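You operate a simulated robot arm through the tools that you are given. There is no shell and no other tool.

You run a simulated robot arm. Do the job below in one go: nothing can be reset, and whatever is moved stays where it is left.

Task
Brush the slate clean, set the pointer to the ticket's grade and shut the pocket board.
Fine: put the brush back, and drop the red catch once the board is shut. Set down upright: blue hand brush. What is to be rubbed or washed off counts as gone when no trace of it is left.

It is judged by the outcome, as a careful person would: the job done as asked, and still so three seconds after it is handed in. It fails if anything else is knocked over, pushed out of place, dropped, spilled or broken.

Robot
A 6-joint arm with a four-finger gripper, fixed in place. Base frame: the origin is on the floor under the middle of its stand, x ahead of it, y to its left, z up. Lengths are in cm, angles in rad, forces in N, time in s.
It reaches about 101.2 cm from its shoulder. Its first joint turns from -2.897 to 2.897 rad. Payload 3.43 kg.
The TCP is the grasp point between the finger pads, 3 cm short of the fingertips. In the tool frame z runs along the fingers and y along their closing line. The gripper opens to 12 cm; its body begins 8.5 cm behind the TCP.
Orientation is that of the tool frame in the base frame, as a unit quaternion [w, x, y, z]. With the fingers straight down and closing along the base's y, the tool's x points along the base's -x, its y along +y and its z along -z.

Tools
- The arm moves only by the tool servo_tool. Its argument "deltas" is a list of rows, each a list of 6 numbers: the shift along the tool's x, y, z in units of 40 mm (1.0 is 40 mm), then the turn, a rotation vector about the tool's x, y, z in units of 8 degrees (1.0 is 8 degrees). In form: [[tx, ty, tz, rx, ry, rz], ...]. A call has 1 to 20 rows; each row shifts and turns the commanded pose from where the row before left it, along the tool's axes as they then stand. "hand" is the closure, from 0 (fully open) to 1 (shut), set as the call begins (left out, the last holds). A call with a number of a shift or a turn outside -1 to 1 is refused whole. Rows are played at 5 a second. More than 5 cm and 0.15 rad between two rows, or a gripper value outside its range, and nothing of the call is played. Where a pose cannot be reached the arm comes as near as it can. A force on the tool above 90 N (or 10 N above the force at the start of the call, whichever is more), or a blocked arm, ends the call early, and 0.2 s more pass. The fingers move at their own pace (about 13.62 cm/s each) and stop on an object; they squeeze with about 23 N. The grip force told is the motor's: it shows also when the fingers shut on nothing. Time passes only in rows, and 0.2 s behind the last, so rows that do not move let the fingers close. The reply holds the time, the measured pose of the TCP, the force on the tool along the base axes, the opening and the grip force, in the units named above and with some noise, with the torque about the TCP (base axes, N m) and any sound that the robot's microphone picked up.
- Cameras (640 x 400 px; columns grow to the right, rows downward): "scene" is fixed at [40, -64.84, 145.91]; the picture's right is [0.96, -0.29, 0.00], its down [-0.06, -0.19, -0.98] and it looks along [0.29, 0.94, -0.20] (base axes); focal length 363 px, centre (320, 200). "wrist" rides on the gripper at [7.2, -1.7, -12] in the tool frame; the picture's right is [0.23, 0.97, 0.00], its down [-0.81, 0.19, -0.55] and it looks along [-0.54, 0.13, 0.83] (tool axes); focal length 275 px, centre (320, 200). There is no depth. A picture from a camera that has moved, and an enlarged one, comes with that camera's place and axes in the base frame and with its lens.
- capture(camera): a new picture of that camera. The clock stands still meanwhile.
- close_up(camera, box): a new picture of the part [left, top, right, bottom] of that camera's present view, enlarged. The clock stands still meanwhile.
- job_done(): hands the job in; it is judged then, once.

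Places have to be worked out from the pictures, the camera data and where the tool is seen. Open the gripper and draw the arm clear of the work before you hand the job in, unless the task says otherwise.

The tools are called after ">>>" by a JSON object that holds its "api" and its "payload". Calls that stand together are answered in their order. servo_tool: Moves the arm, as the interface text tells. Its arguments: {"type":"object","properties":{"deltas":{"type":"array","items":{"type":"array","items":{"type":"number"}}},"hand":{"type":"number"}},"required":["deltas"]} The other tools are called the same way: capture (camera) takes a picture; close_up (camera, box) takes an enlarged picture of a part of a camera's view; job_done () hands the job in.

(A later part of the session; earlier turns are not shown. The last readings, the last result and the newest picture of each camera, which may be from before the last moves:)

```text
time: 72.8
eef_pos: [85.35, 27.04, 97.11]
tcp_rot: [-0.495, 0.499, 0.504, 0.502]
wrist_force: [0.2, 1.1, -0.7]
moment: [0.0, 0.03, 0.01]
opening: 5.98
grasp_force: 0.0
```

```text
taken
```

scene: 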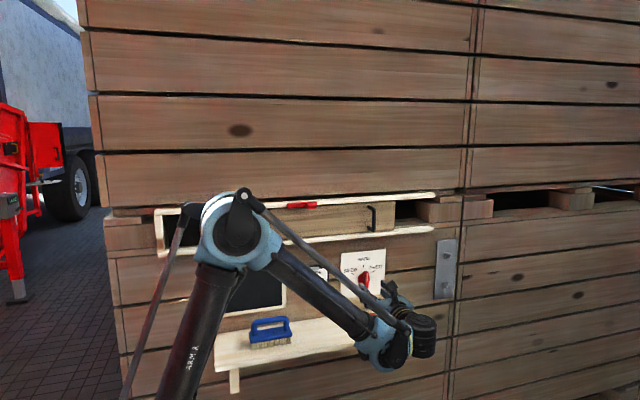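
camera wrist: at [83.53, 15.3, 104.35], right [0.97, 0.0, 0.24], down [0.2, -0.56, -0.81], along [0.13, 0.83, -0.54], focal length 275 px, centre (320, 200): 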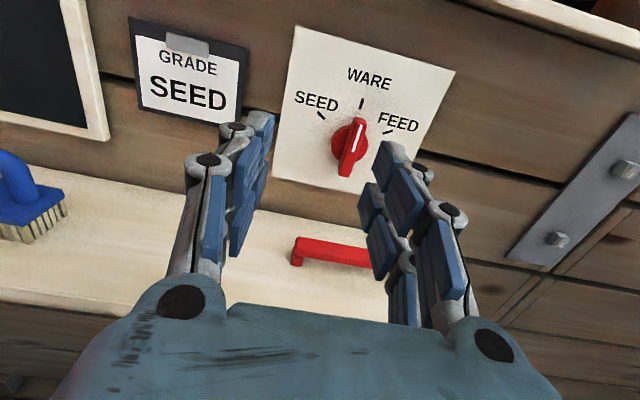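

The knob is in good view and reachable. I'll enlarge to locate its axis and measure the pointer's lean.

>>> {"api": "close_up", "payload": {"camera": "wrist", "box": [270, 40, 450, 200]}}

>>> {"api": "close_up", "payload": {"camera": "scene", "box": [330, 240, 430, 320]}}

```text
2.50 times, centred on (360, 120) of wrist
camera zoom: at [83.53, 15.3, 104.35], right [0.97, 0.0, 0.24], down [0.2, -0.56, -0.81], along [0.13, 0.83, -0.54], focal length 688 px, centre (220, 400)
```

zoom: 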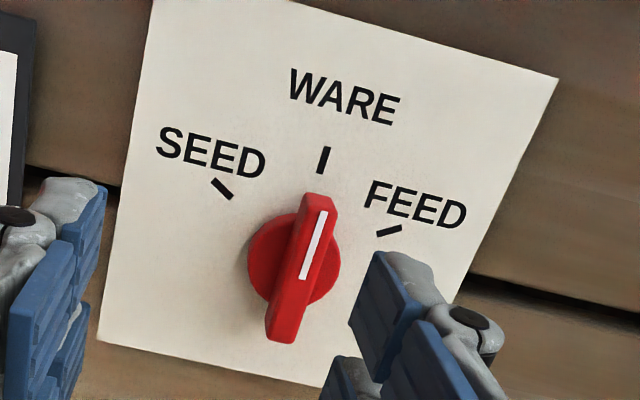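

```text
5.00 times, centred on (380, 280) of scene
camera zoom: at [40.0, -64.84, 145.91], right [0.96, -0.29, 0.0], down [-0.06, -0.19, -0.98], along [0.29, 0.94, -0.2], focal length 1816 px, centre (20, -200)
```

zoom: 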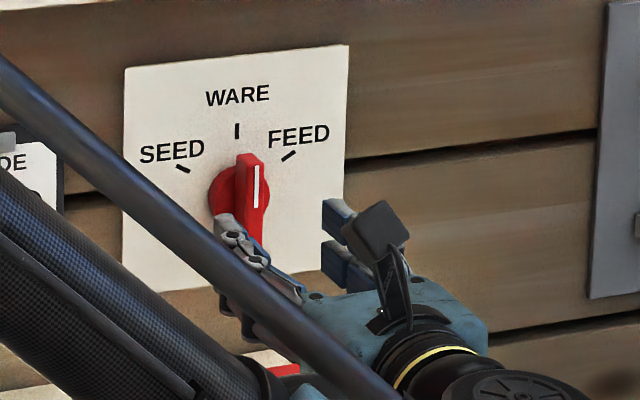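

I estimate the knob axis at (89.8, 46, 93.1), with the bar vertical (on WARE). I'll line the tool up with it and stop about 4 cm short.

>>> {"api": "servo_tool", "payload": {"deltas": [[-0.33, 0.37, 0.1, 0, 0, 0], [-0.33, 0.37, 0.2, 0, 0, 0], [-0.34, 0.37, 0.3, 0, 0, 0], [0, 0, 0.5, 0, 0, 0], [0, 0, 0.5, 0, 0, 0], [0, 0, 0.5, 0, 0, 0], [0, 0, 0.4, 0, 0, 0], [0, 0, 0, 0, 0, 0]]}}

>>> {"api": "capture", "payload": {"camera": "wrist"}}

>>> {"api": "close_up", "payload": {"camera": "scene", "box": [330, 240, 430, 320]}}

```text
time: 74.6
eef_pos: [90.32, 37.1, 92.92]
tcp_rot: [-0.496, 0.498, 0.504, 0.501]
wrist_force: [0.1, 0.8, 0.0]
moment: [-0.01, -0.01, -0.03]
opening: 5.98
grasp_force: 0.1
```

```text
taken
camera wrist: at [88.47, 25.23, 100.21], right [0.97, 0.0, 0.24], down [0.2, -0.56, -0.81], along [0.13, 0.83, -0.54], focal length 275 px, centre (320, 200)
```

wrist: 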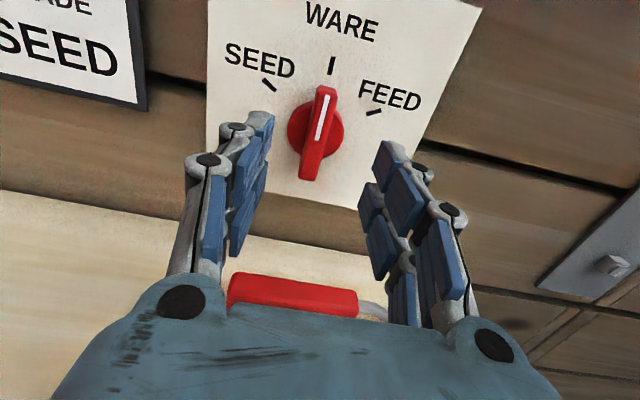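

```text
5.00 times, centred on (380, 280) of scene
camera zoom: at [40.0, -64.84, 145.91], right [0.96, -0.29, 0.0], down [-0.06, -0.19, -0.98], along [0.29, 0.94, -0.2], focal length 1816 px, centre (20, -200)
```

zoom: 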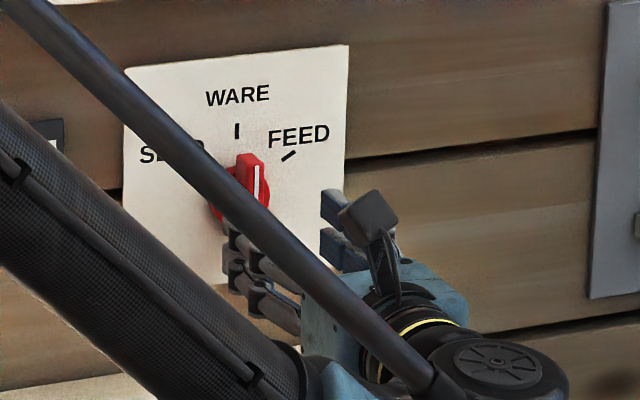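

I'll enlarge again at this closer range to refine the bar's centre.

>>> {"api": "close_up", "payload": {"camera": "wrist", "box": [240, 20, 440, 200]}}

```text
2.22 times, centred on (340, 110) of wrist
camera zoom: at [88.47, 25.23, 100.21], right [0.97, 0.0, 0.24], down [0.2, -0.56, -0.81], along [0.13, 0.83, -0.54], focal length 612 px, centre (276, 400)
```

zoom: 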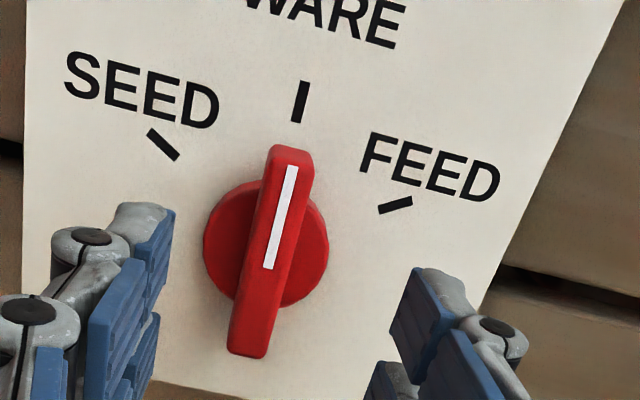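

The knob axis is about x=89.85, z≈93.1. I'll shift slightly and advance so the fingertips flank the bar.

>>> {"api": "servo_tool", "payload": {"deltas": [[0.05, -0.12, 0.2, 0, 0, 0], [0, 0, 0.25, 0, 0, 0], [0, 0, 0.25, 0, 0, 0], [0, 0, 0.15, 0, 0, 0], [0, 0, 0, 0, 0, 0]]}}

>>> {"api": "capture", "payload": {"camera": "wrist"}}

```text
time: 75.8
eef_pos: [89.88, 40.38, 93.18]
tcp_rot: [-0.496, 0.498, 0.504, 0.502]
wrist_force: [-0.1, -0.2, 0.2]
moment: [0.02, 0.0, 0.02]
opening: 5.98
grasp_force: 0.0
```

```text
taken
camera wrist: at [88.05, 28.53, 100.35], right [0.97, 0.0, 0.24], down [0.2, -0.56, -0.81], along [0.13, 0.83, -0.54], focal length 275 px, centre (320, 200)
```

wrist: 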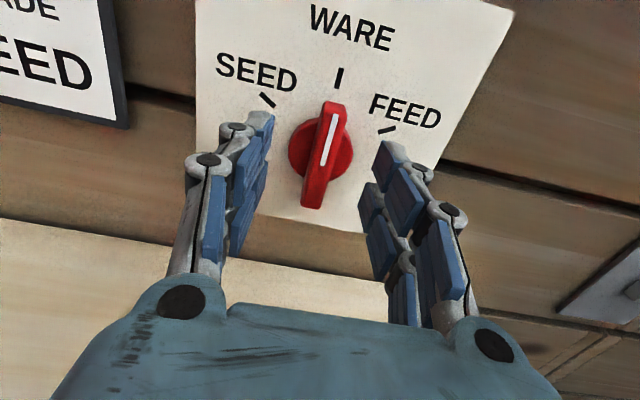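

The bar is centred between the fingertips. I'll advance another 0.8 cm and close gently.

>>> {"api": "servo_tool", "payload": {"deltas": [[0, 0.02, 0.12, 0, 0, 0], [0, 0, 0.1, 0, 0, 0], [0, 0, 0, 0, 0, 0]]}}

>>> {"api": "servo_tool", "payload": {"deltas": [[0, 0, 0, 0, 0, 0], [0, 0, 0, 0, 0, 0], [0, 0, 0, 0, 0, 0]], "hand": 1.0}}

>>> {"api": "capture", "payload": {"camera": "wrist"}}

```text
time: 76.6
eef_pos: [89.94, 41.33, 93.14]
tcp_rot: [-0.496, 0.499, 0.504, 0.502]
wrist_force: [0.2, 0.1, 0.0]
moment: [0.03, 0.0, -0.01]
opening: 6.01
grasp_force: 0.0
```

```text
time: 77.4
eef_pos: [89.93, 41.2, 93.07]
tcp_rot: [-0.495, 0.499, 0.503, 0.502]
wrist_force: [19.5, 6.1, 8.7]
moment: [-0.06, -0.05, -0.54]
opening: 1.41
grasp_force: 45.3
```

```text
taken
camera wrist: at [88.13, 29.37, 100.28], right [0.97, 0.0, 0.24], down [0.2, -0.56, -0.81], along [0.13, 0.83, -0.54], focal length 275 px, centre (320, 200)
```

wrist: 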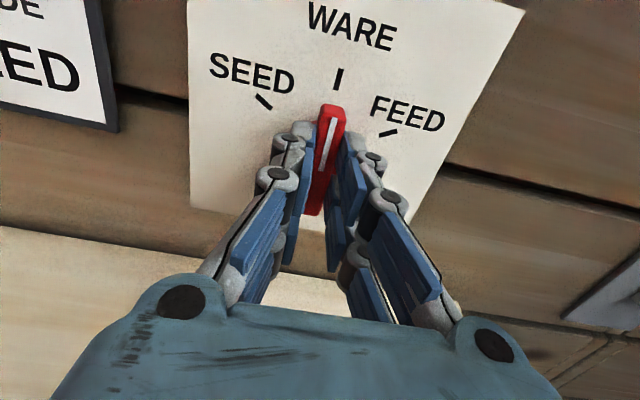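

The bar is gripped (opening 1.41), but a 19 N side load shows the knob axis is slightly to the +x side. I'll shift the tool +x to relieve it before turning.

>>> {"api": "servo_tool", "payload": {"deltas": [[0, 0.05, 0, 0, 0, 0], [0, 0, 0, 0, 0, 0]]}}

```text
time: 78.0
eef_pos: [90.03, 41.25, 92.99]
tcp_rot: [-0.497, 0.498, 0.504, 0.501]
wrist_force: [2.0, 19.1, 0.5]
moment: [1.24, 0.01, 0.0]
opening: 1.41
grasp_force: 45.2
```

Side load is relieved. Now I'll turn the pointer counter-clockwise as seen from the front (negative about the tool axis), starting with about 16°.

>>> {"api": "servo_tool", "payload": {"deltas": [[0, 0, 0, 0, 0, -0.5], [0, 0, 0, 0, 0, -0.5], [0, 0, 0, 0, 0, -0.5], [0, 0, 0, 0, 0, -0.5], [0, 0, 0, 0, 0, 0]]}}

>>> {"api": "capture", "payload": {"camera": "wrist"}}

>>> {"api": "close_up", "payload": {"camera": "scene", "box": [330, 240, 430, 320]}}

```text
time: 79.2
eef_pos: [89.84, 41.18, 93.02]
tcp_rot: [-0.421, 0.423, 0.569, 0.565]
wrist_force: [2.7, 19.6, 7.0]
moment: [-0.06, -0.03, -0.16]
opening: 1.38
grasp_force: 45.2
```

```text
taken
camera wrist: at [86.2, 29.36, 99.52], right [0.87, 0.0, 0.5], down [0.42, -0.56, -0.72], along [0.28, 0.83, -0.48], focal length 275 px, centre (320, 200)
```

wrist: 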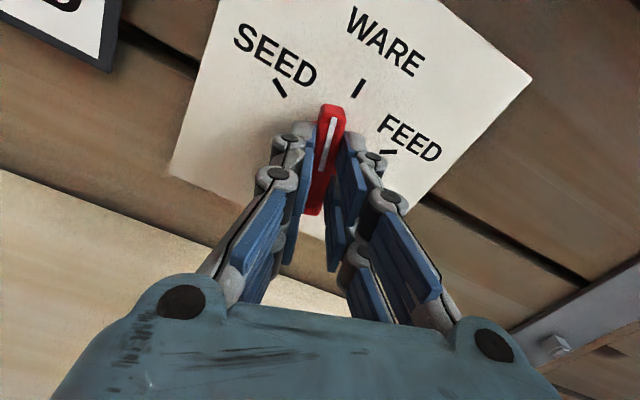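

```text
5.00 times, centred on (380, 280) of scene
camera zoom: at [40.0, -64.84, 145.91], right [0.96, -0.29, 0.0], down [-0.06, -0.19, -0.98], along [0.29, 0.94, -0.2], focal length 1816 px, centre (20, -200)
```

zoom: 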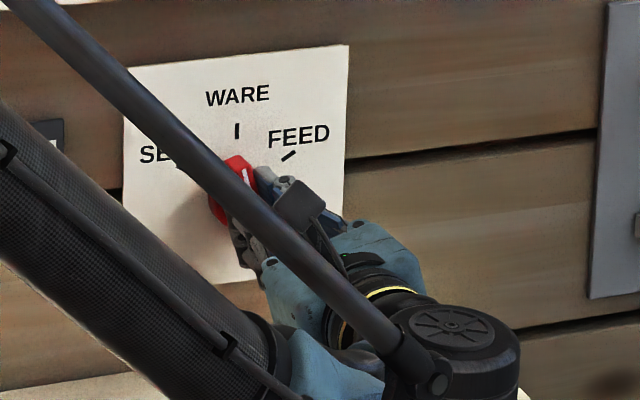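

The pointer follows the gripper toward SEED. I'll continue to about 52° in total and then check alignment.

>>> {"api": "servo_tool", "payload": {"deltas": [[0, 0, 0, 0, 0, -0.5], [0, 0, 0, 0, 0, -0.5], [0, 0, 0, 0, 0, -0.5], [0, 0, 0, 0, 0, -0.5], [0, 0, 0, 0, 0, -0.5], [0, 0, 0, 0, 0, -0.5], [0, 0, 0, 0, 0, -0.5], [0, 0, 0, 0, 0, -0.5], [0, 0, 0, 0, 0, -0.5], [0, 0, 0, 0, 0, 0]]}}

>>> {"api": "capture", "payload": {"camera": "wrist"}}

>>> {"api": "close_up", "payload": {"camera": "wrist", "box": [220, 20, 440, 220]}}

```text
time: 81.4
eef_pos: [89.8, 41.3, 92.97]
tcp_rot: [-0.226, 0.226, 0.673, 0.667]
wrist_force: [-43.7, -0.8, -39.5]
moment: [-1.39, 0.16, 0.66]
opening: 1.4
grasp_force: 44.3
```

```text
taken
camera wrist: at [83.07, 29.33, 96.09], right [0.41, 0.01, 0.91], down [0.76, -0.55, -0.34], along [0.5, 0.83, -0.23], focal length 275 px, centre (320, 200)
```

wrist: 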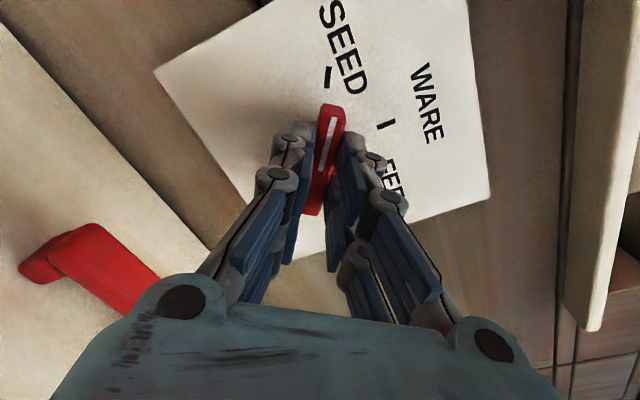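

```text
2.00 times, centred on (330, 120) of wrist
camera zoom: at [83.07, 29.33, 96.09], right [0.41, 0.01, 0.91], down [0.76, -0.55, -0.34], along [0.5, 0.83, -0.23], focal length 551 px, centre (300, 360)
```

zoom: 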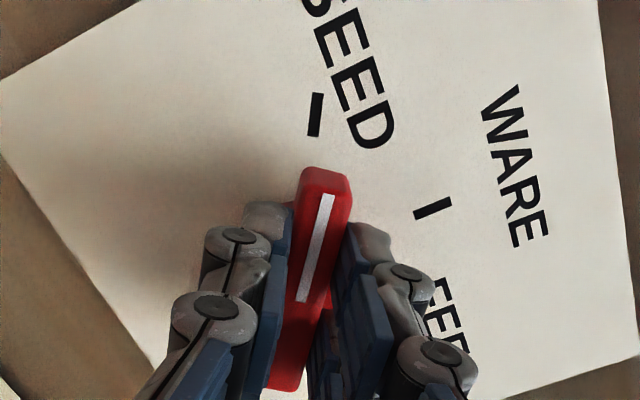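

The pointer is nearly on SEED, but there's a 59 N side load across the bar because the knob axis is a little off. I'll relieve it with a small shift along the closing direction.

>>> {"api": "servo_tool", "payload": {"deltas": [[0, -0.06, 0, 0, 0, 0], [0, -0.05, 0, 0, 0, 0], [0, 0, 0, 0, 0, 0]]}}

>>> {"api": "close_up", "payload": {"camera": "wrist", "box": [220, 20, 440, 220]}}

```text
time: 82.2
eef_pos: [89.7, 41.26, 92.97]
tcp_rot: [-0.226, 0.228, 0.67, 0.67]
wrist_force: [-1.5, 26.5, 27.2]
moment: [1.06, -0.1, 0.45]
opening: 1.4
grasp_force: 44.7
```

```text
2.00 times, centred on (330, 120) of wrist
camera zoom: at [83.0, 29.34, 96.0], right [0.41, 0.0, 0.91], down [0.76, -0.55, -0.34], along [0.51, 0.83, -0.23], focal length 551 px, centre (300, 360)
```

zoom: 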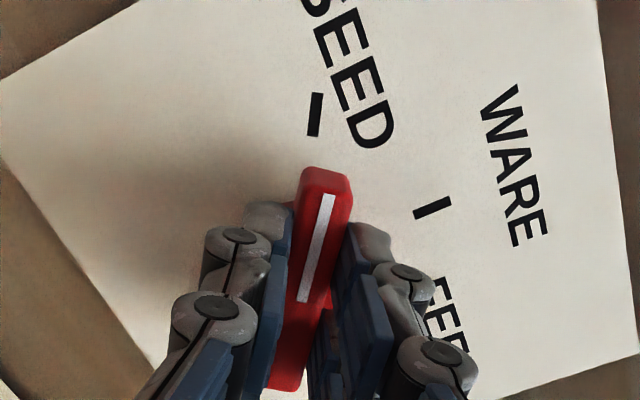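

The mark and the pointer line still differ by about 8–9°. I'll finish the turn.

>>> {"api": "servo_tool", "payload": {"deltas": [[0, 0, 0, 0, 0, -0.4], [0, 0, 0, 0, 0, -0.4], [0, 0, 0, 0, 0, -0.22], [0, 0, 0, 0, 0, 0]]}}

>>> {"api": "close_up", "payload": {"camera": "wrist", "box": [220, 20, 440, 220]}}

```text
time: 83.2
eef_pos: [89.71, 41.2, 92.89]
tcp_rot: [-0.176, 0.179, 0.685, 0.684]
wrist_force: [32.4, 38.5, 61.4]
moment: [1.34, 0.51, -0.89]
opening: 1.43
grasp_force: 44.8
```

```text
2.00 times, centred on (330, 120) of wrist
camera zoom: at [82.62, 29.26, 94.96], right [0.27, 0.0, 0.96], down [0.8, -0.55, -0.23], along [0.53, 0.83, -0.15], focal length 551 px, centre (300, 360)
```

zoom: 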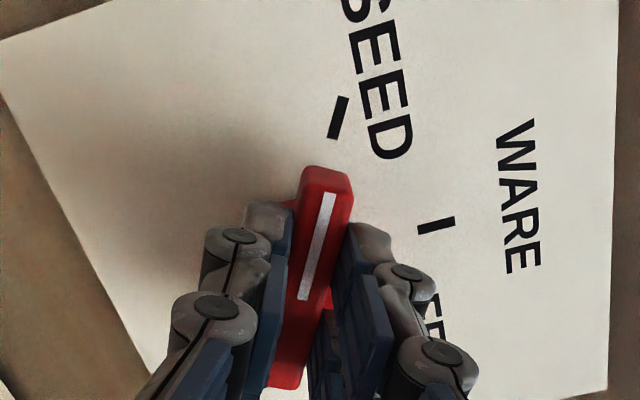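

The SEED mark now sits relative to the pointer where WARE did at the start, so it's aligned after a 60.3° turn. There's side load of about 70 N, so I'll relieve that before releasing.

>>> {"api": "servo_tool", "payload": {"deltas": [[0, 0.05, 0, 0, 0, 0], [0, 0.04, 0, 0, 0, 0], [0, 0, 0, 0, 0, 0]]}}

```text
time: 84.0
eef_pos: [89.84, 41.19, 92.86]
tcp_rot: [-0.177, 0.179, 0.687, 0.682]
wrist_force: [9.8, 0.6, 13.9]
moment: [0.69, 0.66, 0.32]
opening: 1.4
grasp_force: 45.0
```

Load is down to about 17 N. I'll open the fingers partway and then withdraw straight back.

>>> {"api": "servo_tool", "payload": {"deltas": [[0, 0, 0, 0, 0, 0], [0, 0, 0, 0, 0, 0]], "hand": 0.65}}

>>> {"api": "close_up", "payload": {"camera": "wrist", "box": [220, 20, 440, 220]}}

>>> {"api": "servo_tool", "payload": {"deltas": [[0, 0, -0.3, 0, 0, 0], [0, 0, -0.5, 0, 0, 0], [0, 0, -0.6, 0, 0, 0], [0, 0, -0.6, 0, 0, 0], [0, 0, -0.6, 0, 0, 0], [0, 0, -0.6, 0, 0, 0], [0, 0, 0, 0, 0, 0]]}}

>>> {"api": "capture", "payload": {"camera": "wrist"}}

>>> {"api": "close_up", "payload": {"camera": "scene", "box": [335, 240, 395, 300]}}

```text
time: 84.6
eef_pos: [89.84, 41.16, 92.86]
tcp_rot: [-0.177, 0.179, 0.687, 0.682]
wrist_force: [-0.4, -0.3, 0.3]
moment: [0.01, -0.01, 0.0]
opening: 4.21
grasp_force: 0.1
```

```text
2.00 times, centred on (330, 120) of wrist
camera zoom: at [82.71, 29.31, 95.08], right [0.27, 0.01, 0.96], down [0.8, -0.55, -0.23], along [0.53, 0.83, -0.16], focal length 551 px, centre (300, 360)
```

zoom: 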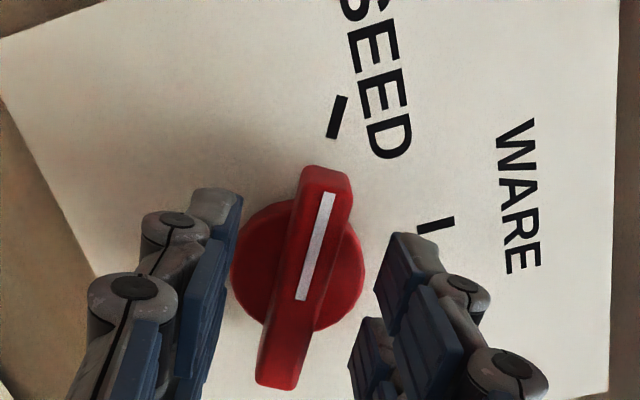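

```text
time: 86.2
eef_pos: [89.9, 28.43, 92.85]
tcp_rot: [-0.178, 0.18, 0.686, 0.683]
wrist_force: [-0.5, -0.6, 0.1]
moment: [-0.02, 0.01, 0.02]
opening: 4.21
grasp_force: 0.1
```

```text
taken
camera wrist: at [82.74, 16.54, 94.95], right [0.27, 0.0, 0.96], down [0.8, -0.55, -0.23], along [0.53, 0.83, -0.16], focal length 275 px, centre (320, 200)
```

wrist: 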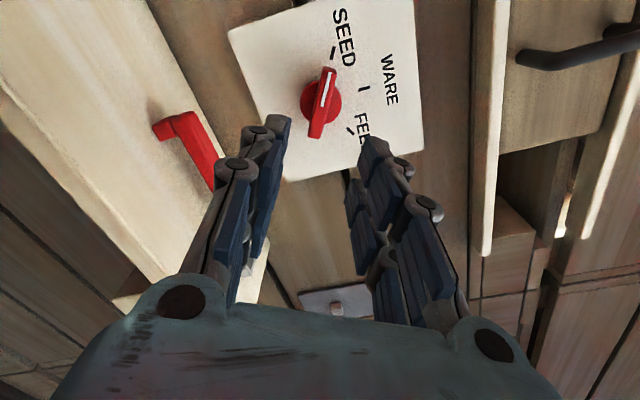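

```text
6.67 times, centred on (365, 270) of scene
camera zoom: at [40.0, -64.84, 145.91], right [0.96, -0.29, 0.0], down [-0.06, -0.19, -0.98], along [0.29, 0.94, -0.2], focal length 2421 px, centre (20, -267)
```

zoom: 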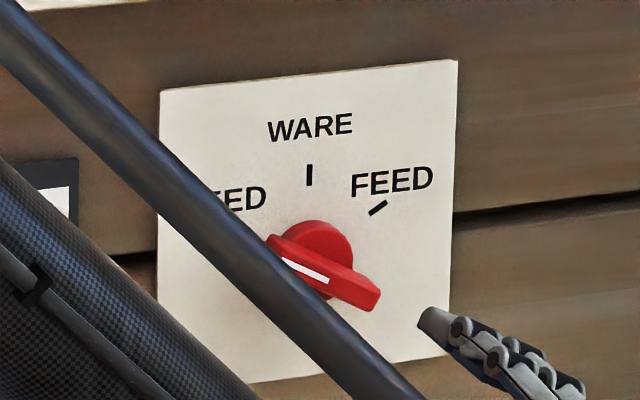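

The pointer is on SEED: line and mark directions agree within 1–2°. Next is the board, whose handle bar I put at about (91.4, 41.3, 115.4). I'll roll the tool back so the camera is on top and rise in front of the handle, back from the wall.

>>> {"api": "servo_tool", "payload": {"deltas": [[0, 0, -0.2, 0, 0, 0.9], [0, 0, -0.2, 0, 0, 0.95], [0, 0, -0.2, 0, 0, 0.95], [0, 0, 0, 0, 0, 0.95], [0, 0, 0, 0, 0, 0.95], [0, 0, 0, 0, 0, 0.95], [0, 0, 0, 0, 0, 0.95], [0, 0, 0, 0, 0, 0.9], [0.6, 0, 0, 0, 0, 0], [0.7, 0, 0, 0, 0, 0], [0.7, 0, 0, 0, 0, 0], [0.7, 0, 0, 0, 0, 0], [0.7, 0, 0, 0, 0, 0], [0.7, 0, 0, 0, 0, 0], [0.6, 0, 0, 0, 0, 0], [0.5, 0, 0, 0, 0, 0], [0, 0, 0, 0, 0, 0]]}}

>>> {"api": "capture", "payload": {"camera": "wrist"}}

>>> {"api": "capture", "payload": {"camera": "scene"}}

```text
time: 89.8
eef_pos: [89.74, 25.96, 113.81]
tcp_rot: [-0.496, 0.498, 0.504, 0.502]
wrist_force: [-0.2, 0.5, 0.4]
moment: [-0.01, 0.03, 0.0]
opening: 4.19
grasp_force: 0.0
```

```text
taken
camera wrist: at [87.9, 14.15, 121.05], right [0.97, 0.0, 0.24], down [0.2, -0.56, -0.81], along [0.13, 0.83, -0.54], focal length 275 px, centre (320, 200)
```

wrist: 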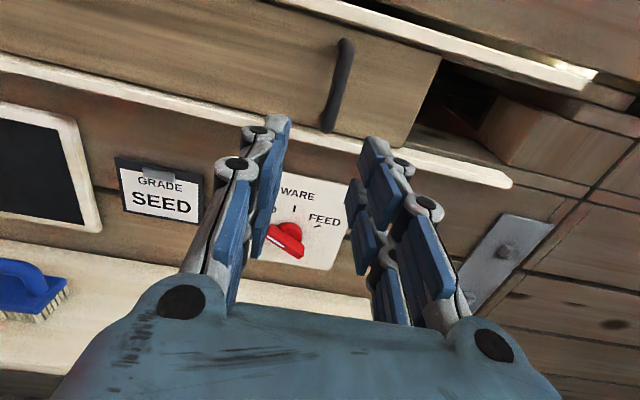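

```text
taken
```

scene: 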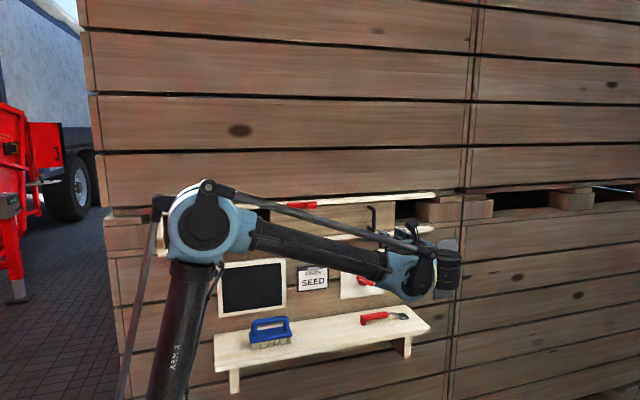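

The arm reaches this comfortably. I'll enlarge the handle and the knob in the wrist view.

>>> {"api": "close_up", "payload": {"camera": "wrist", "box": [280, 0, 480, 140]}}

>>> {"api": "close_up", "payload": {"camera": "wrist", "box": [240, 160, 380, 280]}}

>>> {"api": "close_up", "payload": {"camera": "wrist", "box": [0, 0, 240, 100]}}

```text
2.86 times, centred on (380, 70) of wrist
camera zoom: at [87.9, 14.15, 121.05], right [0.97, 0.0, 0.24], down [0.2, -0.56, -0.81], along [0.13, 0.83, -0.54], focal length 786 px, centre (149, 571)
```

zoom: 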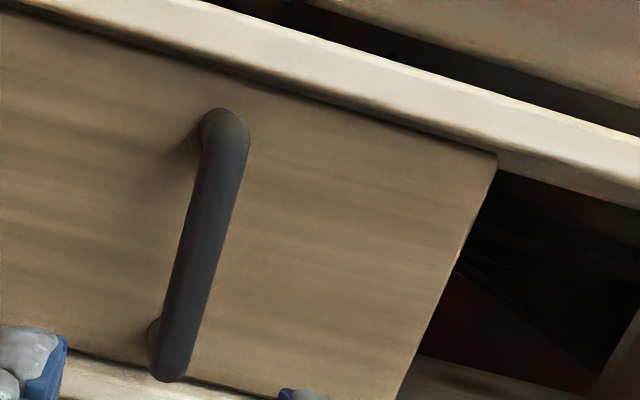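

```text
3.33 times, centred on (310, 220) of wrist
camera zoom: at [87.9, 14.15, 121.05], right [0.97, 0.0, 0.24], down [0.2, -0.56, -0.81], along [0.13, 0.83, -0.54], focal length 918 px, centre (353, 133)
```

zoom: 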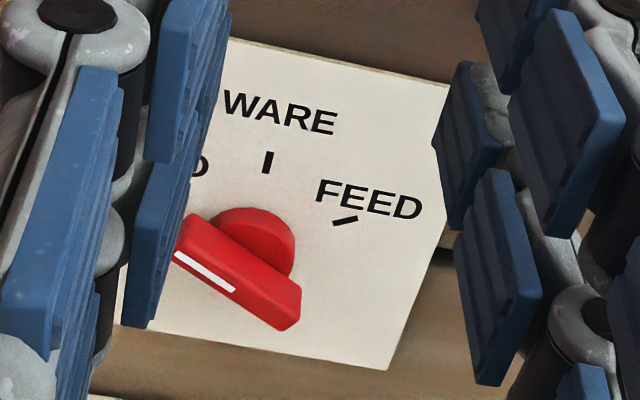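

```text
2.67 times, centred on (120, 50) of wrist
camera zoom: at [87.9, 14.15, 121.05], right [0.97, 0.0, 0.24], down [0.2, -0.56, -0.81], along [0.13, 0.83, -0.54], focal length 734 px, centre (853, 600)
```

zoom: 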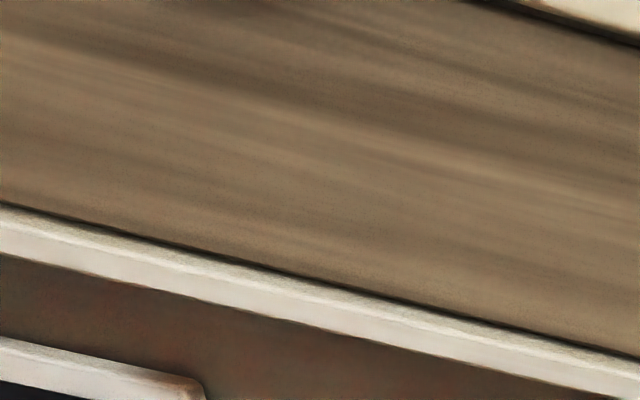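

I place the handle bar at (90.6, 39.7), spanning z 112–120. I'll approach centred on it at z≈114.5, stopping with the tips just short.

>>> {"api": "servo_tool", "payload": {"deltas": [[0.035, 0.042, 0.4, 0, 0, 0], [0.035, 0.042, 0.5, 0, 0, 0], [0.035, 0.042, 0.5, 0, 0, 0], [0.035, 0.042, 0.5, 0, 0, 0], [0.035, 0.042, 0.3, 0, 0, 0], [0, 0, 0, 0, 0, 0]], "hand": 0.55}}

>>> {"api": "capture", "payload": {"camera": "wrist"}}

>>> {"api": "close_up", "payload": {"camera": "scene", "box": [330, 180, 450, 260]}}

```text
time: 91.2
eef_pos: [90.48, 34.93, 114.51]
tcp_rot: [-0.496, 0.498, 0.504, 0.502]
wrist_force: [-0.5, -0.3, 0.1]
moment: [0.02, 0.04, 0.0]
opening: 5.41
grasp_force: 0.0
```

```text
taken
camera wrist: at [88.61, 23.02, 121.72], right [0.97, 0.0, 0.24], down [0.2, -0.56, -0.81], along [0.13, 0.83, -0.54], focal length 275 px, centre (320, 200)
```

wrist: 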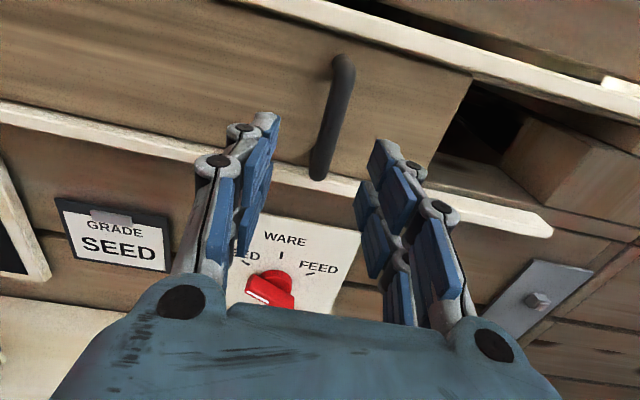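

```text
5.00 times, centred on (390, 220) of scene
camera zoom: at [40.0, -64.84, 145.91], right [0.96, -0.29, 0.0], down [-0.06, -0.19, -0.98], along [0.29, 0.94, -0.2], focal length 1816 px, centre (-30, 100)
```

zoom: 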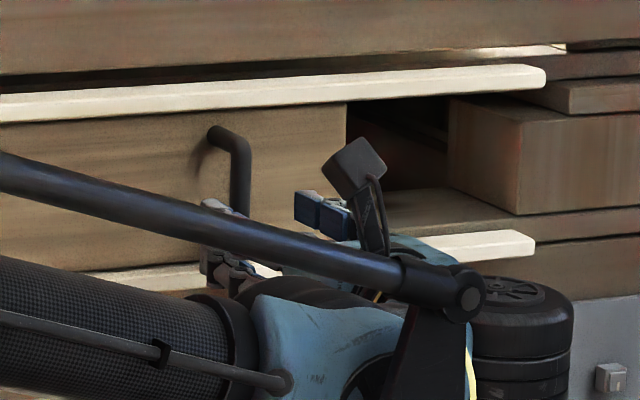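

The handle is centred between the fingers at x≈90.5. I'll advance 4.3 cm and close on it.

>>> {"api": "servo_tool", "payload": {"deltas": [[0, 0, 0.3, 0, 0, 0], [0, 0, 0.3, 0, 0, 0], [0, 0, 0.3, 0, 0, 0], [0, 0, 0.18, 0, 0, 0], [0, 0, 0, 0, 0, 0]]}}

>>> {"api": "capture", "payload": {"camera": "wrist"}}

```text
time: 92.4
eef_pos: [90.61, 39.22, 114.56]
tcp_rot: [-0.495, 0.498, 0.504, 0.502]
wrist_force: [0.0, -0.5, 0.0]
moment: [0.0, 0.01, 0.01]
opening: 5.42
grasp_force: 0.0
```

```text
taken
camera wrist: at [88.67, 27.3, 121.77], right [0.97, 0.0, 0.24], down [0.2, -0.56, -0.81], along [0.13, 0.83, -0.54], focal length 275 px, centre (320, 200)
```

wrist: 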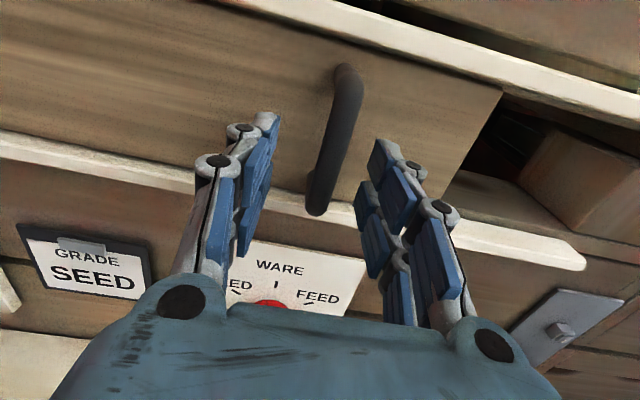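

The bar lies about 1.5 cm beyond the TCP, so I'll advance 1.1 cm more and then close.

>>> {"api": "servo_tool", "payload": {"deltas": [[0, 0, 0.15, 0, 0, 0], [0, 0, 0.13, 0, 0, 0], [0, 0, 0, 0, 0, 0]]}}

>>> {"api": "servo_tool", "payload": {"deltas": [[0, 0, 0, 0, 0, 0], [0, 0, 0, 0, 0, 0], [0, 0, 0, 0, 0, 0]], "hand": 1.0}}

>>> {"api": "capture", "payload": {"camera": "wrist"}}

```text
time: 93.2
eef_pos: [90.65, 40.26, 114.5]
tcp_rot: [-0.495, 0.498, 0.504, 0.503]
wrist_force: [-0.3, -1.2, 0.1]
moment: [0.02, 0.03, -0.02]
opening: 5.39
grasp_force: 0.0
```

```text
time: 94.0
eef_pos: [90.47, 40.33, 114.76]
tcp_rot: [-0.495, 0.497, 0.505, 0.502]
wrist_force: [0.3, 3.4, 5.8]
moment: [0.52, 1.95, 0.56]
opening: 1.3
grasp_force: 44.7
```

```text
taken
camera wrist: at [88.62, 28.46, 121.82], right [0.97, 0.0, 0.24], down [0.2, -0.56, -0.81], along [0.13, 0.83, -0.54], focal length 275 px, centre (320, 200)
```

wrist: 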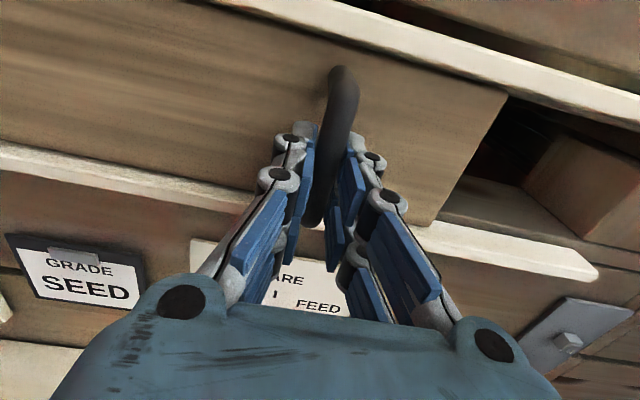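

The handle is gripped (opening 1.3). I'll start sliding the board left gently and watch the force.

>>> {"api": "servo_tool", "payload": {"deltas": [[0, -0.15, 0, 0, 0, 0], [0, -0.25, 0, 0, 0, 0], [0, -0.25, 0, 0, 0, 0], [0, -0.25, 0, 0, 0, 0], [0, 0, 0, 0, 0, 0]]}}

>>> {"api": "capture", "payload": {"camera": "scene"}}

```text
time: 95.2
eef_pos: [86.83, 40.41, 114.82]
tcp_rot: [-0.495, 0.498, 0.505, 0.503]
wrist_force: [-0.2, -9.5, 9.0]
moment: [0.18, 2.03, 0.52]
opening: 1.28
grasp_force: 44.7
```

```text
taken
```

scene: 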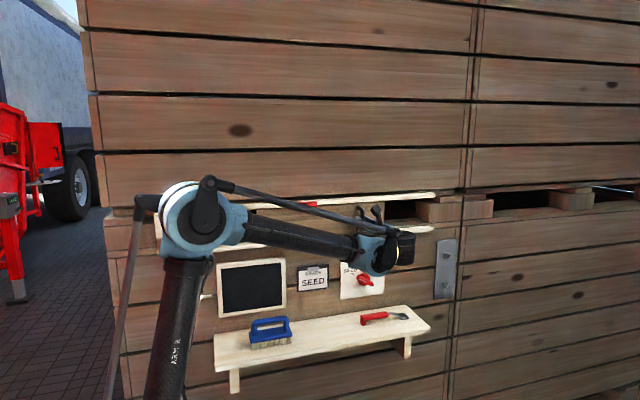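

The board slides freely with little force. I'll continue left about 16 cm and then check clearance under the catch.

>>> {"api": "servo_tool", "payload": {"deltas": [[0, -0.3, 0, 0, 0, 0], [0, -0.4, 0, 0, 0, 0], [0, -0.4, 0, 0, 0, 0], [0, -0.4, 0, 0, 0, 0], [0, -0.4, 0, 0, 0, 0], [0, -0.4, 0, 0, 0, 0], [0, -0.4, 0, 0, 0, 0], [0, -0.4, 0, 0, 0, 0], [0, -0.4, 0, 0, 0, 0], [0, -0.3, 0, 0, 0, 0], [0, 0, 0, 0, 0, 0]]}}

>>> {"api": "capture", "payload": {"camera": "wrist"}}

>>> {"api": "close_up", "payload": {"camera": "scene", "box": [150, 170, 450, 270]}}

```text
time: 97.6
eef_pos: [71.68, 40.28, 114.68]
tcp_rot: [-0.498, 0.496, 0.503, 0.504]
wrist_force: [-2.3, -4.0, 71.8]
moment: [1.28, 1.99, 0.52]
opening: 1.3
grasp_force: 45.2
```

```text
taken
camera wrist: at [69.77, 28.41, 121.7], right [0.97, 0.0, 0.24], down [0.2, -0.55, -0.81], along [0.13, 0.83, -0.53], focal length 275 px, centre (320, 200)
```

wrist: 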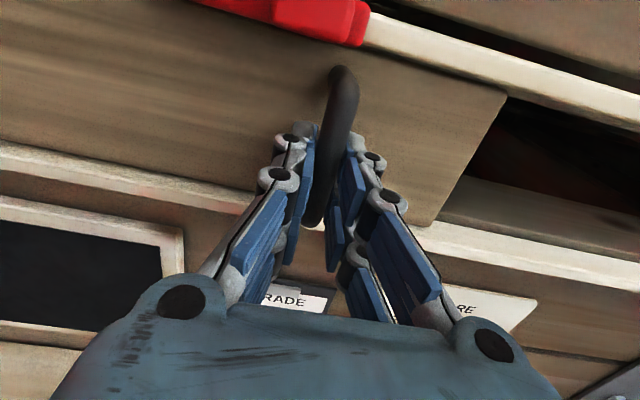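

```text
2.13 times, centred on (300, 220) of scene
camera zoom: at [40.0, -64.84, 145.91], right [0.96, -0.29, 0.0], down [-0.06, -0.19, -0.98], along [0.29, 0.94, -0.2], focal length 775 px, centre (363, 157)
```

zoom: 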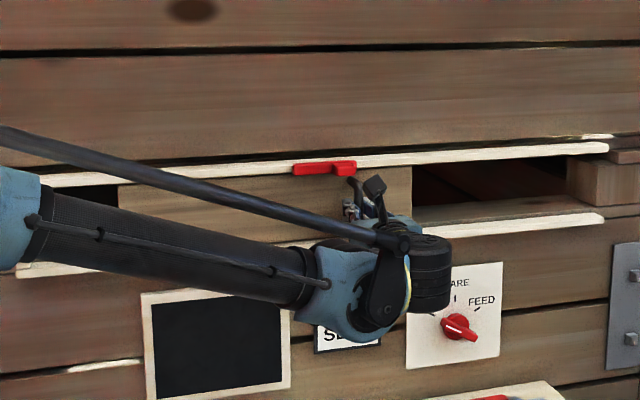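

A 72 N vertical load has built up on the tool because of a slight height drift against the rails. I'll relieve it by moving up a few millimetres before continuing.

>>> {"api": "servo_tool", "payload": {"deltas": [[0.05, 0, 0, 0, 0, 0], [0.04, 0, 0, 0, 0, 0], [0, 0, 0, 0, 0, 0]]}}

```text
time: 98.4
eef_pos: [71.71, 40.39, 114.53]
tcp_rot: [-0.495, 0.498, 0.505, 0.502]
wrist_force: [-1.9, -1.4, 10.7]
moment: [1.44, 2.09, 0.5]
opening: 1.33
grasp_force: 44.9
```

Relieved to about 11 N. I'll continue left 8 cm with slight upward compensation.

>>> {"api": "servo_tool", "payload": {"deltas": [[0.008, -0.3, 0, 0, 0, 0], [0.01, -0.4, 0, 0, 0, 0], [0.01, -0.4, 0, 0, 0, 0], [0.01, -0.4, 0, 0, 0, 0], [0.01, -0.4, 0, 0, 0, 0], [0, 0, 0, 0, 0, 0]]}}

>>> {"api": "capture", "payload": {"camera": "wrist"}}

>>> {"api": "close_up", "payload": {"camera": "scene", "box": [140, 180, 340, 270]}}

```text
time: 99.8
eef_pos: [63.86, 40.42, 114.63]
tcp_rot: [-0.496, 0.498, 0.504, 0.502]
wrist_force: [-2.4, 23.1, 9.8]
moment: [0.43, 1.95, 0.79]
opening: 1.33
grasp_force: 45.1
```

```text
taken
camera wrist: at [62.02, 28.47, 121.8], right [0.97, 0.0, 0.24], down [0.2, -0.56, -0.81], along [0.13, 0.83, -0.54], focal length 275 px, centre (320, 200)
```

wrist: 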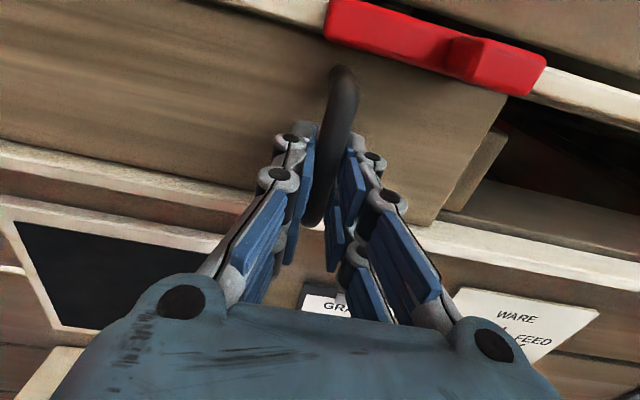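

```text
3.20 times, centred on (240, 225) of scene
camera zoom: at [40.0, -64.84, 145.91], right [0.96, -0.29, 0.0], down [-0.06, -0.19, -0.98], along [0.29, 0.94, -0.2], focal length 1162 px, centre (576, 120)
```

zoom: 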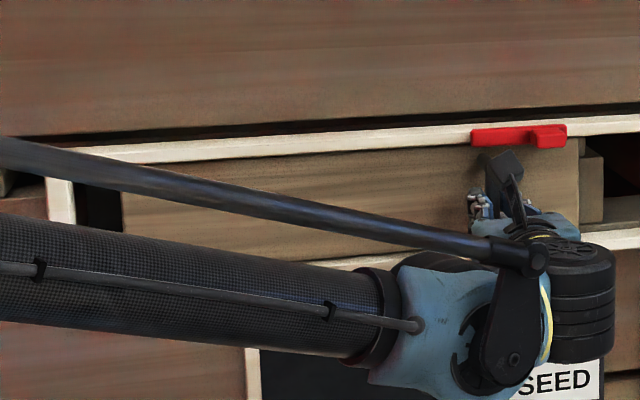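

The left gap is down to about 4.5 cm. While the wrist camera is close, I'll enlarge the catch to understand how it pivots.

>>> {"api": "close_up", "payload": {"camera": "wrist", "box": [300, 0, 580, 160]}}

>>> {"api": "close_up", "payload": {"camera": "scene", "box": [275, 190, 335, 230]}}

```text
2.29 times, centred on (440, 80) of wrist
camera zoom: at [62.02, 28.47, 121.8], right [0.97, 0.0, 0.24], down [0.2, -0.56, -0.81], along [0.13, 0.83, -0.54], focal length 629 px, centre (46, 474)
```

zoom: 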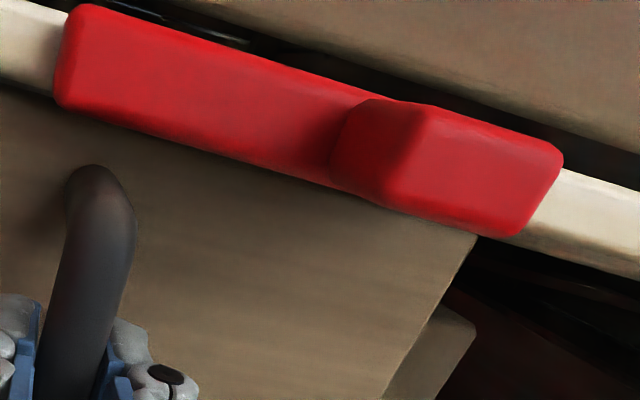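

```text
10.00 times, centred on (305, 210) of scene
camera zoom: at [40.0, -64.84, 145.91], right [0.96, -0.29, 0.0], down [-0.06, -0.19, -0.98], along [0.29, 0.94, -0.2], focal length 3632 px, centre (470, 100)
```

zoom: 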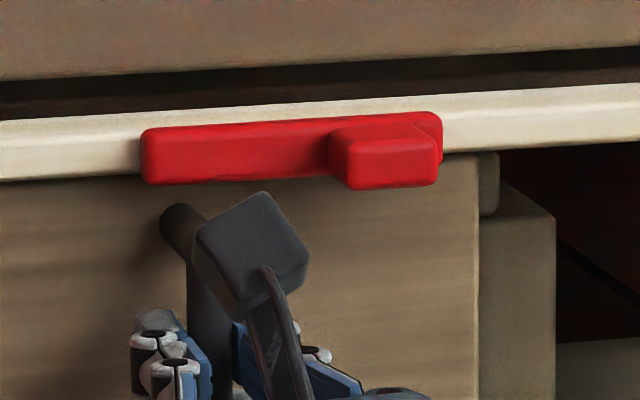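

I can't see the pivot pin yet, so I'll test the catch gently once the board is shut. I'll carry on closing the board in smaller steps toward its stop.

>>> {"api": "servo_tool", "payload": {"deltas": [[0.005, -0.2, 0, 0, 0, 0], [0.005, -0.2, 0, 0, 0, 0], [0.005, -0.2, 0, 0, 0, 0], [0.005, -0.2, 0, 0, 0, 0], [0, 0, 0, 0, 0, 0]]}}

>>> {"api": "servo_tool", "payload": {"deltas": [[0, -0.1, 0, 0, 0, 0], [0, 0, 0, 0, 0, 0]]}}

>>> {"api": "close_up", "payload": {"camera": "scene", "box": [140, 180, 340, 270]}}

```text
time: 101.0
eef_pos: [60.9, 40.47, 114.6]
tcp_rot: [-0.494, 0.498, 0.506, 0.502]
wrist_force: [-2.1, -1.3, -8.0]
moment: [0.37, 2.02, 0.5]
opening: 1.31
grasp_force: 44.9
```

```text
time: 101.6
eef_pos: [60.6, 40.48, 114.73]
tcp_rot: [-0.494, 0.499, 0.504, 0.503]
wrist_force: [0.9, -16.9, -25.3]
moment: [-0.4, 2.04, 0.58]
opening: 1.33
grasp_force: 45.1
```

```text
3.20 times, centred on (240, 225) of scene
camera zoom: at [40.0, -64.84, 145.91], right [0.96, -0.29, 0.0], down [-0.06, -0.19, -0.98], along [0.29, 0.94, -0.2], focal length 1162 px, centre (576, 120)
```

zoom: 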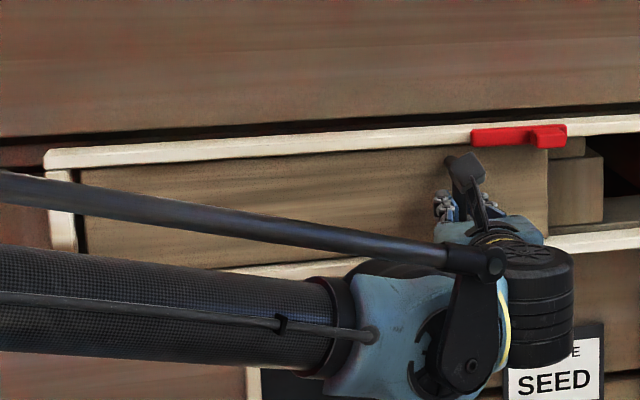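

The board is nearly shut. I'll zoom in on the left end post to see the remaining gap.

>>> {"api": "close_up", "payload": {"camera": "scene", "box": [148, 215, 198, 250]}}

>>> {"api": "servo_tool", "payload": {"deltas": [[-0.03, -0.06, 0, 0, 0, 0], [0, 0, 0, 0, 0, 0]]}}

>>> {"api": "close_up", "payload": {"camera": "scene", "box": [148, 215, 198, 250]}}

```text
11.43 times, centred on (173, 232) of scene
camera zoom: at [40.0, -64.84, 145.91], right [0.96, -0.29, 0.0], down [-0.06, -0.19, -0.98], along [0.29, 0.94, -0.2], focal length 4151 px, centre (2000, -171)
```

zoom: 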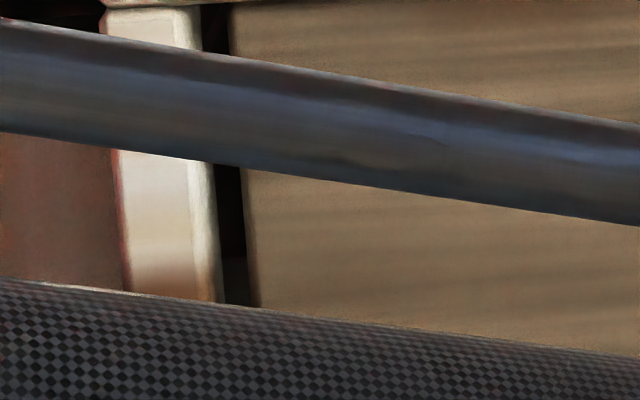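

```text
time: 102.2
eef_pos: [60.29, 40.49, 114.57]
tcp_rot: [-0.495, 0.498, 0.504, 0.503]
wrist_force: [1.6, -25.3, -13.1]
moment: [-0.14, 2.01, 0.52]
opening: 1.32
grasp_force: 44.4
```

```text
11.43 times, centred on (173, 232) of scene
camera zoom: at [40.0, -64.84, 145.91], right [0.96, -0.29, 0.0], down [-0.06, -0.19, -0.98], along [0.29, 0.94, -0.2], focal length 4151 px, centre (2000, -171)
```

zoom: 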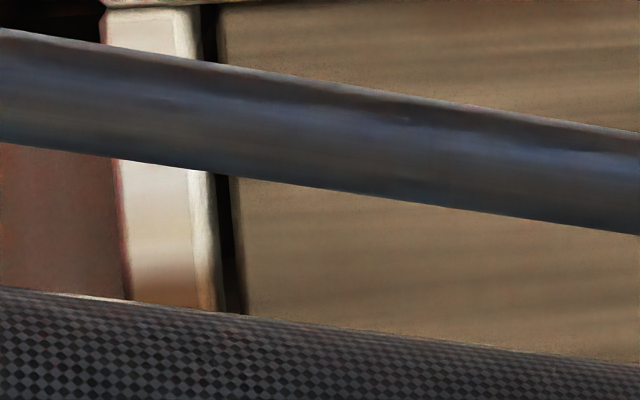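

There's about 0.4–0.5 cm of gap left. I'll continue in small steps until the stop pushes back.

>>> {"api": "servo_tool", "payload": {"deltas": [[-0.01, -0.06, -0.01, 0, 0, 0], [0, 0, 0, 0, 0, 0]]}}

>>> {"api": "servo_tool", "payload": {"deltas": [[0, -0.06, -0.01, 0, 0, 0], [0, 0, 0, 0, 0, 0]]}}

>>> {"api": "close_up", "payload": {"camera": "scene", "box": [148, 215, 198, 250]}}

```text
time: 102.8
eef_pos: [60.07, 40.39, 114.63]
tcp_rot: [-0.496, 0.498, 0.504, 0.502]
wrist_force: [5.2, -2.9, -2.0]
moment: [0.5, 1.95, 0.47]
opening: 1.29
grasp_force: 45.5
```

```text
time: 103.4
eef_pos: [59.95, 40.46, 114.62]
tcp_rot: [-0.496, 0.499, 0.503, 0.503]
wrist_force: [29.6, 2.8, 11.5]
moment: [0.01, 1.74, 0.09]
opening: 1.28
grasp_force: 45.2
```

```text
11.43 times, centred on (173, 232) of scene
camera zoom: at [40.0, -64.84, 145.91], right [0.96, -0.29, 0.0], down [-0.06, -0.19, -0.98], along [0.29, 0.94, -0.2], focal length 4151 px, centre (2000, -171)
```

zoom: 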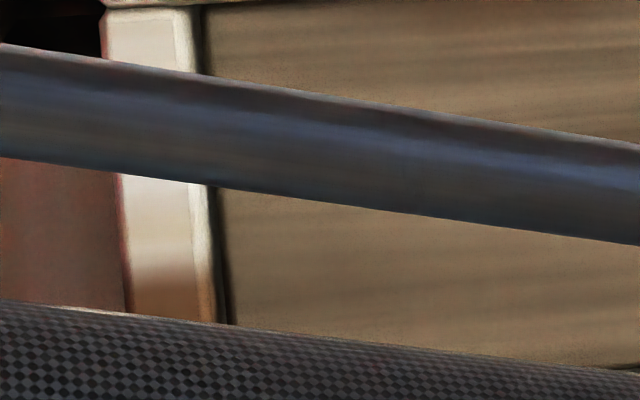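

The stop is pushing back with 30 N. I'll press a touch more to make sure the board is fully seated.

>>> {"api": "servo_tool", "payload": {"deltas": [[-0.01, -0.05, 0, 0, 0, 0], [0, 0, 0, 0, 0, 0]]}}

>>> {"api": "close_up", "payload": {"camera": "scene", "box": [148, 215, 198, 250]}}

```text
time: 104.0
eef_pos: [59.99, 40.29, 114.61]
tcp_rot: [-0.495, 0.499, 0.502, 0.504]
wrist_force: [64.9, 24.1, 55.5]
moment: [0.22, 1.27, 0.05]
opening: 1.3
grasp_force: 44.9
```

```text
11.43 times, centred on (173, 232) of scene
camera zoom: at [40.0, -64.84, 145.91], right [0.96, -0.29, 0.0], down [-0.06, -0.19, -0.98], along [0.29, 0.94, -0.2], focal length 4151 px, centre (2000, -171)
```

zoom: 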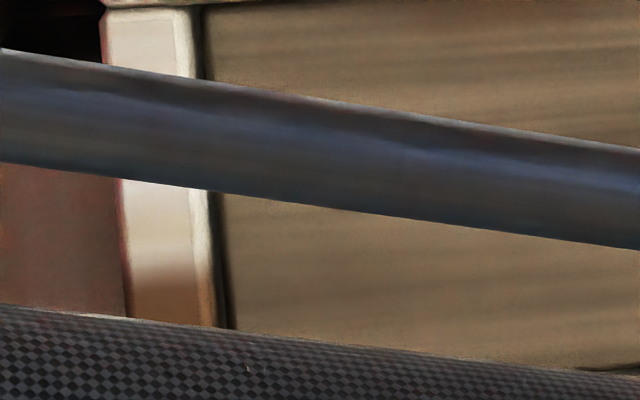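

The board is firmly seated, with no movement at 65 N. I'll relieve the loads and then open the fingers without pulling the board back.

>>> {"api": "servo_tool", "payload": {"deltas": [[0.06, 0.06, 0, 0, 0, 0], [0, 0, 0, 0, 0, 0]]}}

>>> {"api": "servo_tool", "payload": {"deltas": [[0, 0, 0, 0, 0, 0], [0, 0, 0, 0, 0, 0]], "hand": 0.6}}

>>> {"api": "capture", "payload": {"camera": "wrist"}}

>>> {"api": "close_up", "payload": {"camera": "scene", "box": [148, 215, 198, 250]}}

```text
time: 104.6
eef_pos: [59.93, 40.37, 114.59]
tcp_rot: [-0.495, 0.498, 0.505, 0.503]
wrist_force: [47.1, 20.2, 32.1]
moment: [1.3, 1.58, -0.13]
opening: 1.33
grasp_force: 45.1
```

```text
time: 105.2
eef_pos: [59.85, 40.35, 114.64]
tcp_rot: [-0.495, 0.498, 0.505, 0.502]
wrist_force: [0.1, 0.7, -0.5]
moment: [-0.02, -0.01, 0.0]
opening: 4.77
grasp_force: 0.0
```

```text
taken
camera wrist: at [57.88, 28.45, 121.83], right [0.97, 0.0, 0.24], down [0.2, -0.56, -0.81], along [0.13, 0.83, -0.54], focal length 275 px, centre (320, 200)
```

wrist: 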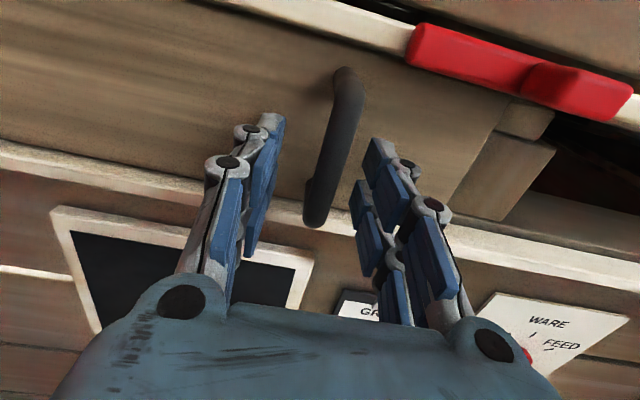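

```text
11.43 times, centred on (173, 232) of scene
camera zoom: at [40.0, -64.84, 145.91], right [0.96, -0.29, 0.0], down [-0.06, -0.19, -0.98], along [0.29, 0.94, -0.2], focal length 4151 px, centre (2000, -171)
```

zoom: 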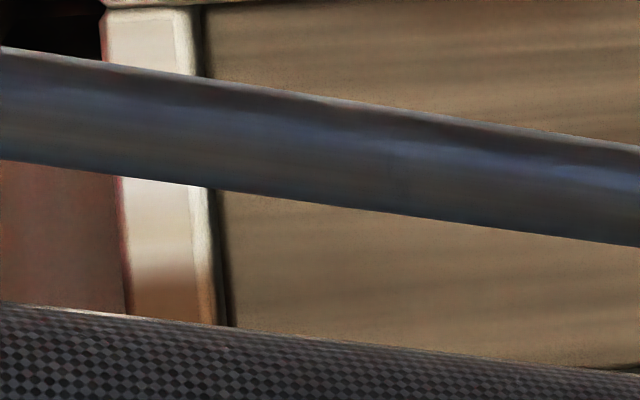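

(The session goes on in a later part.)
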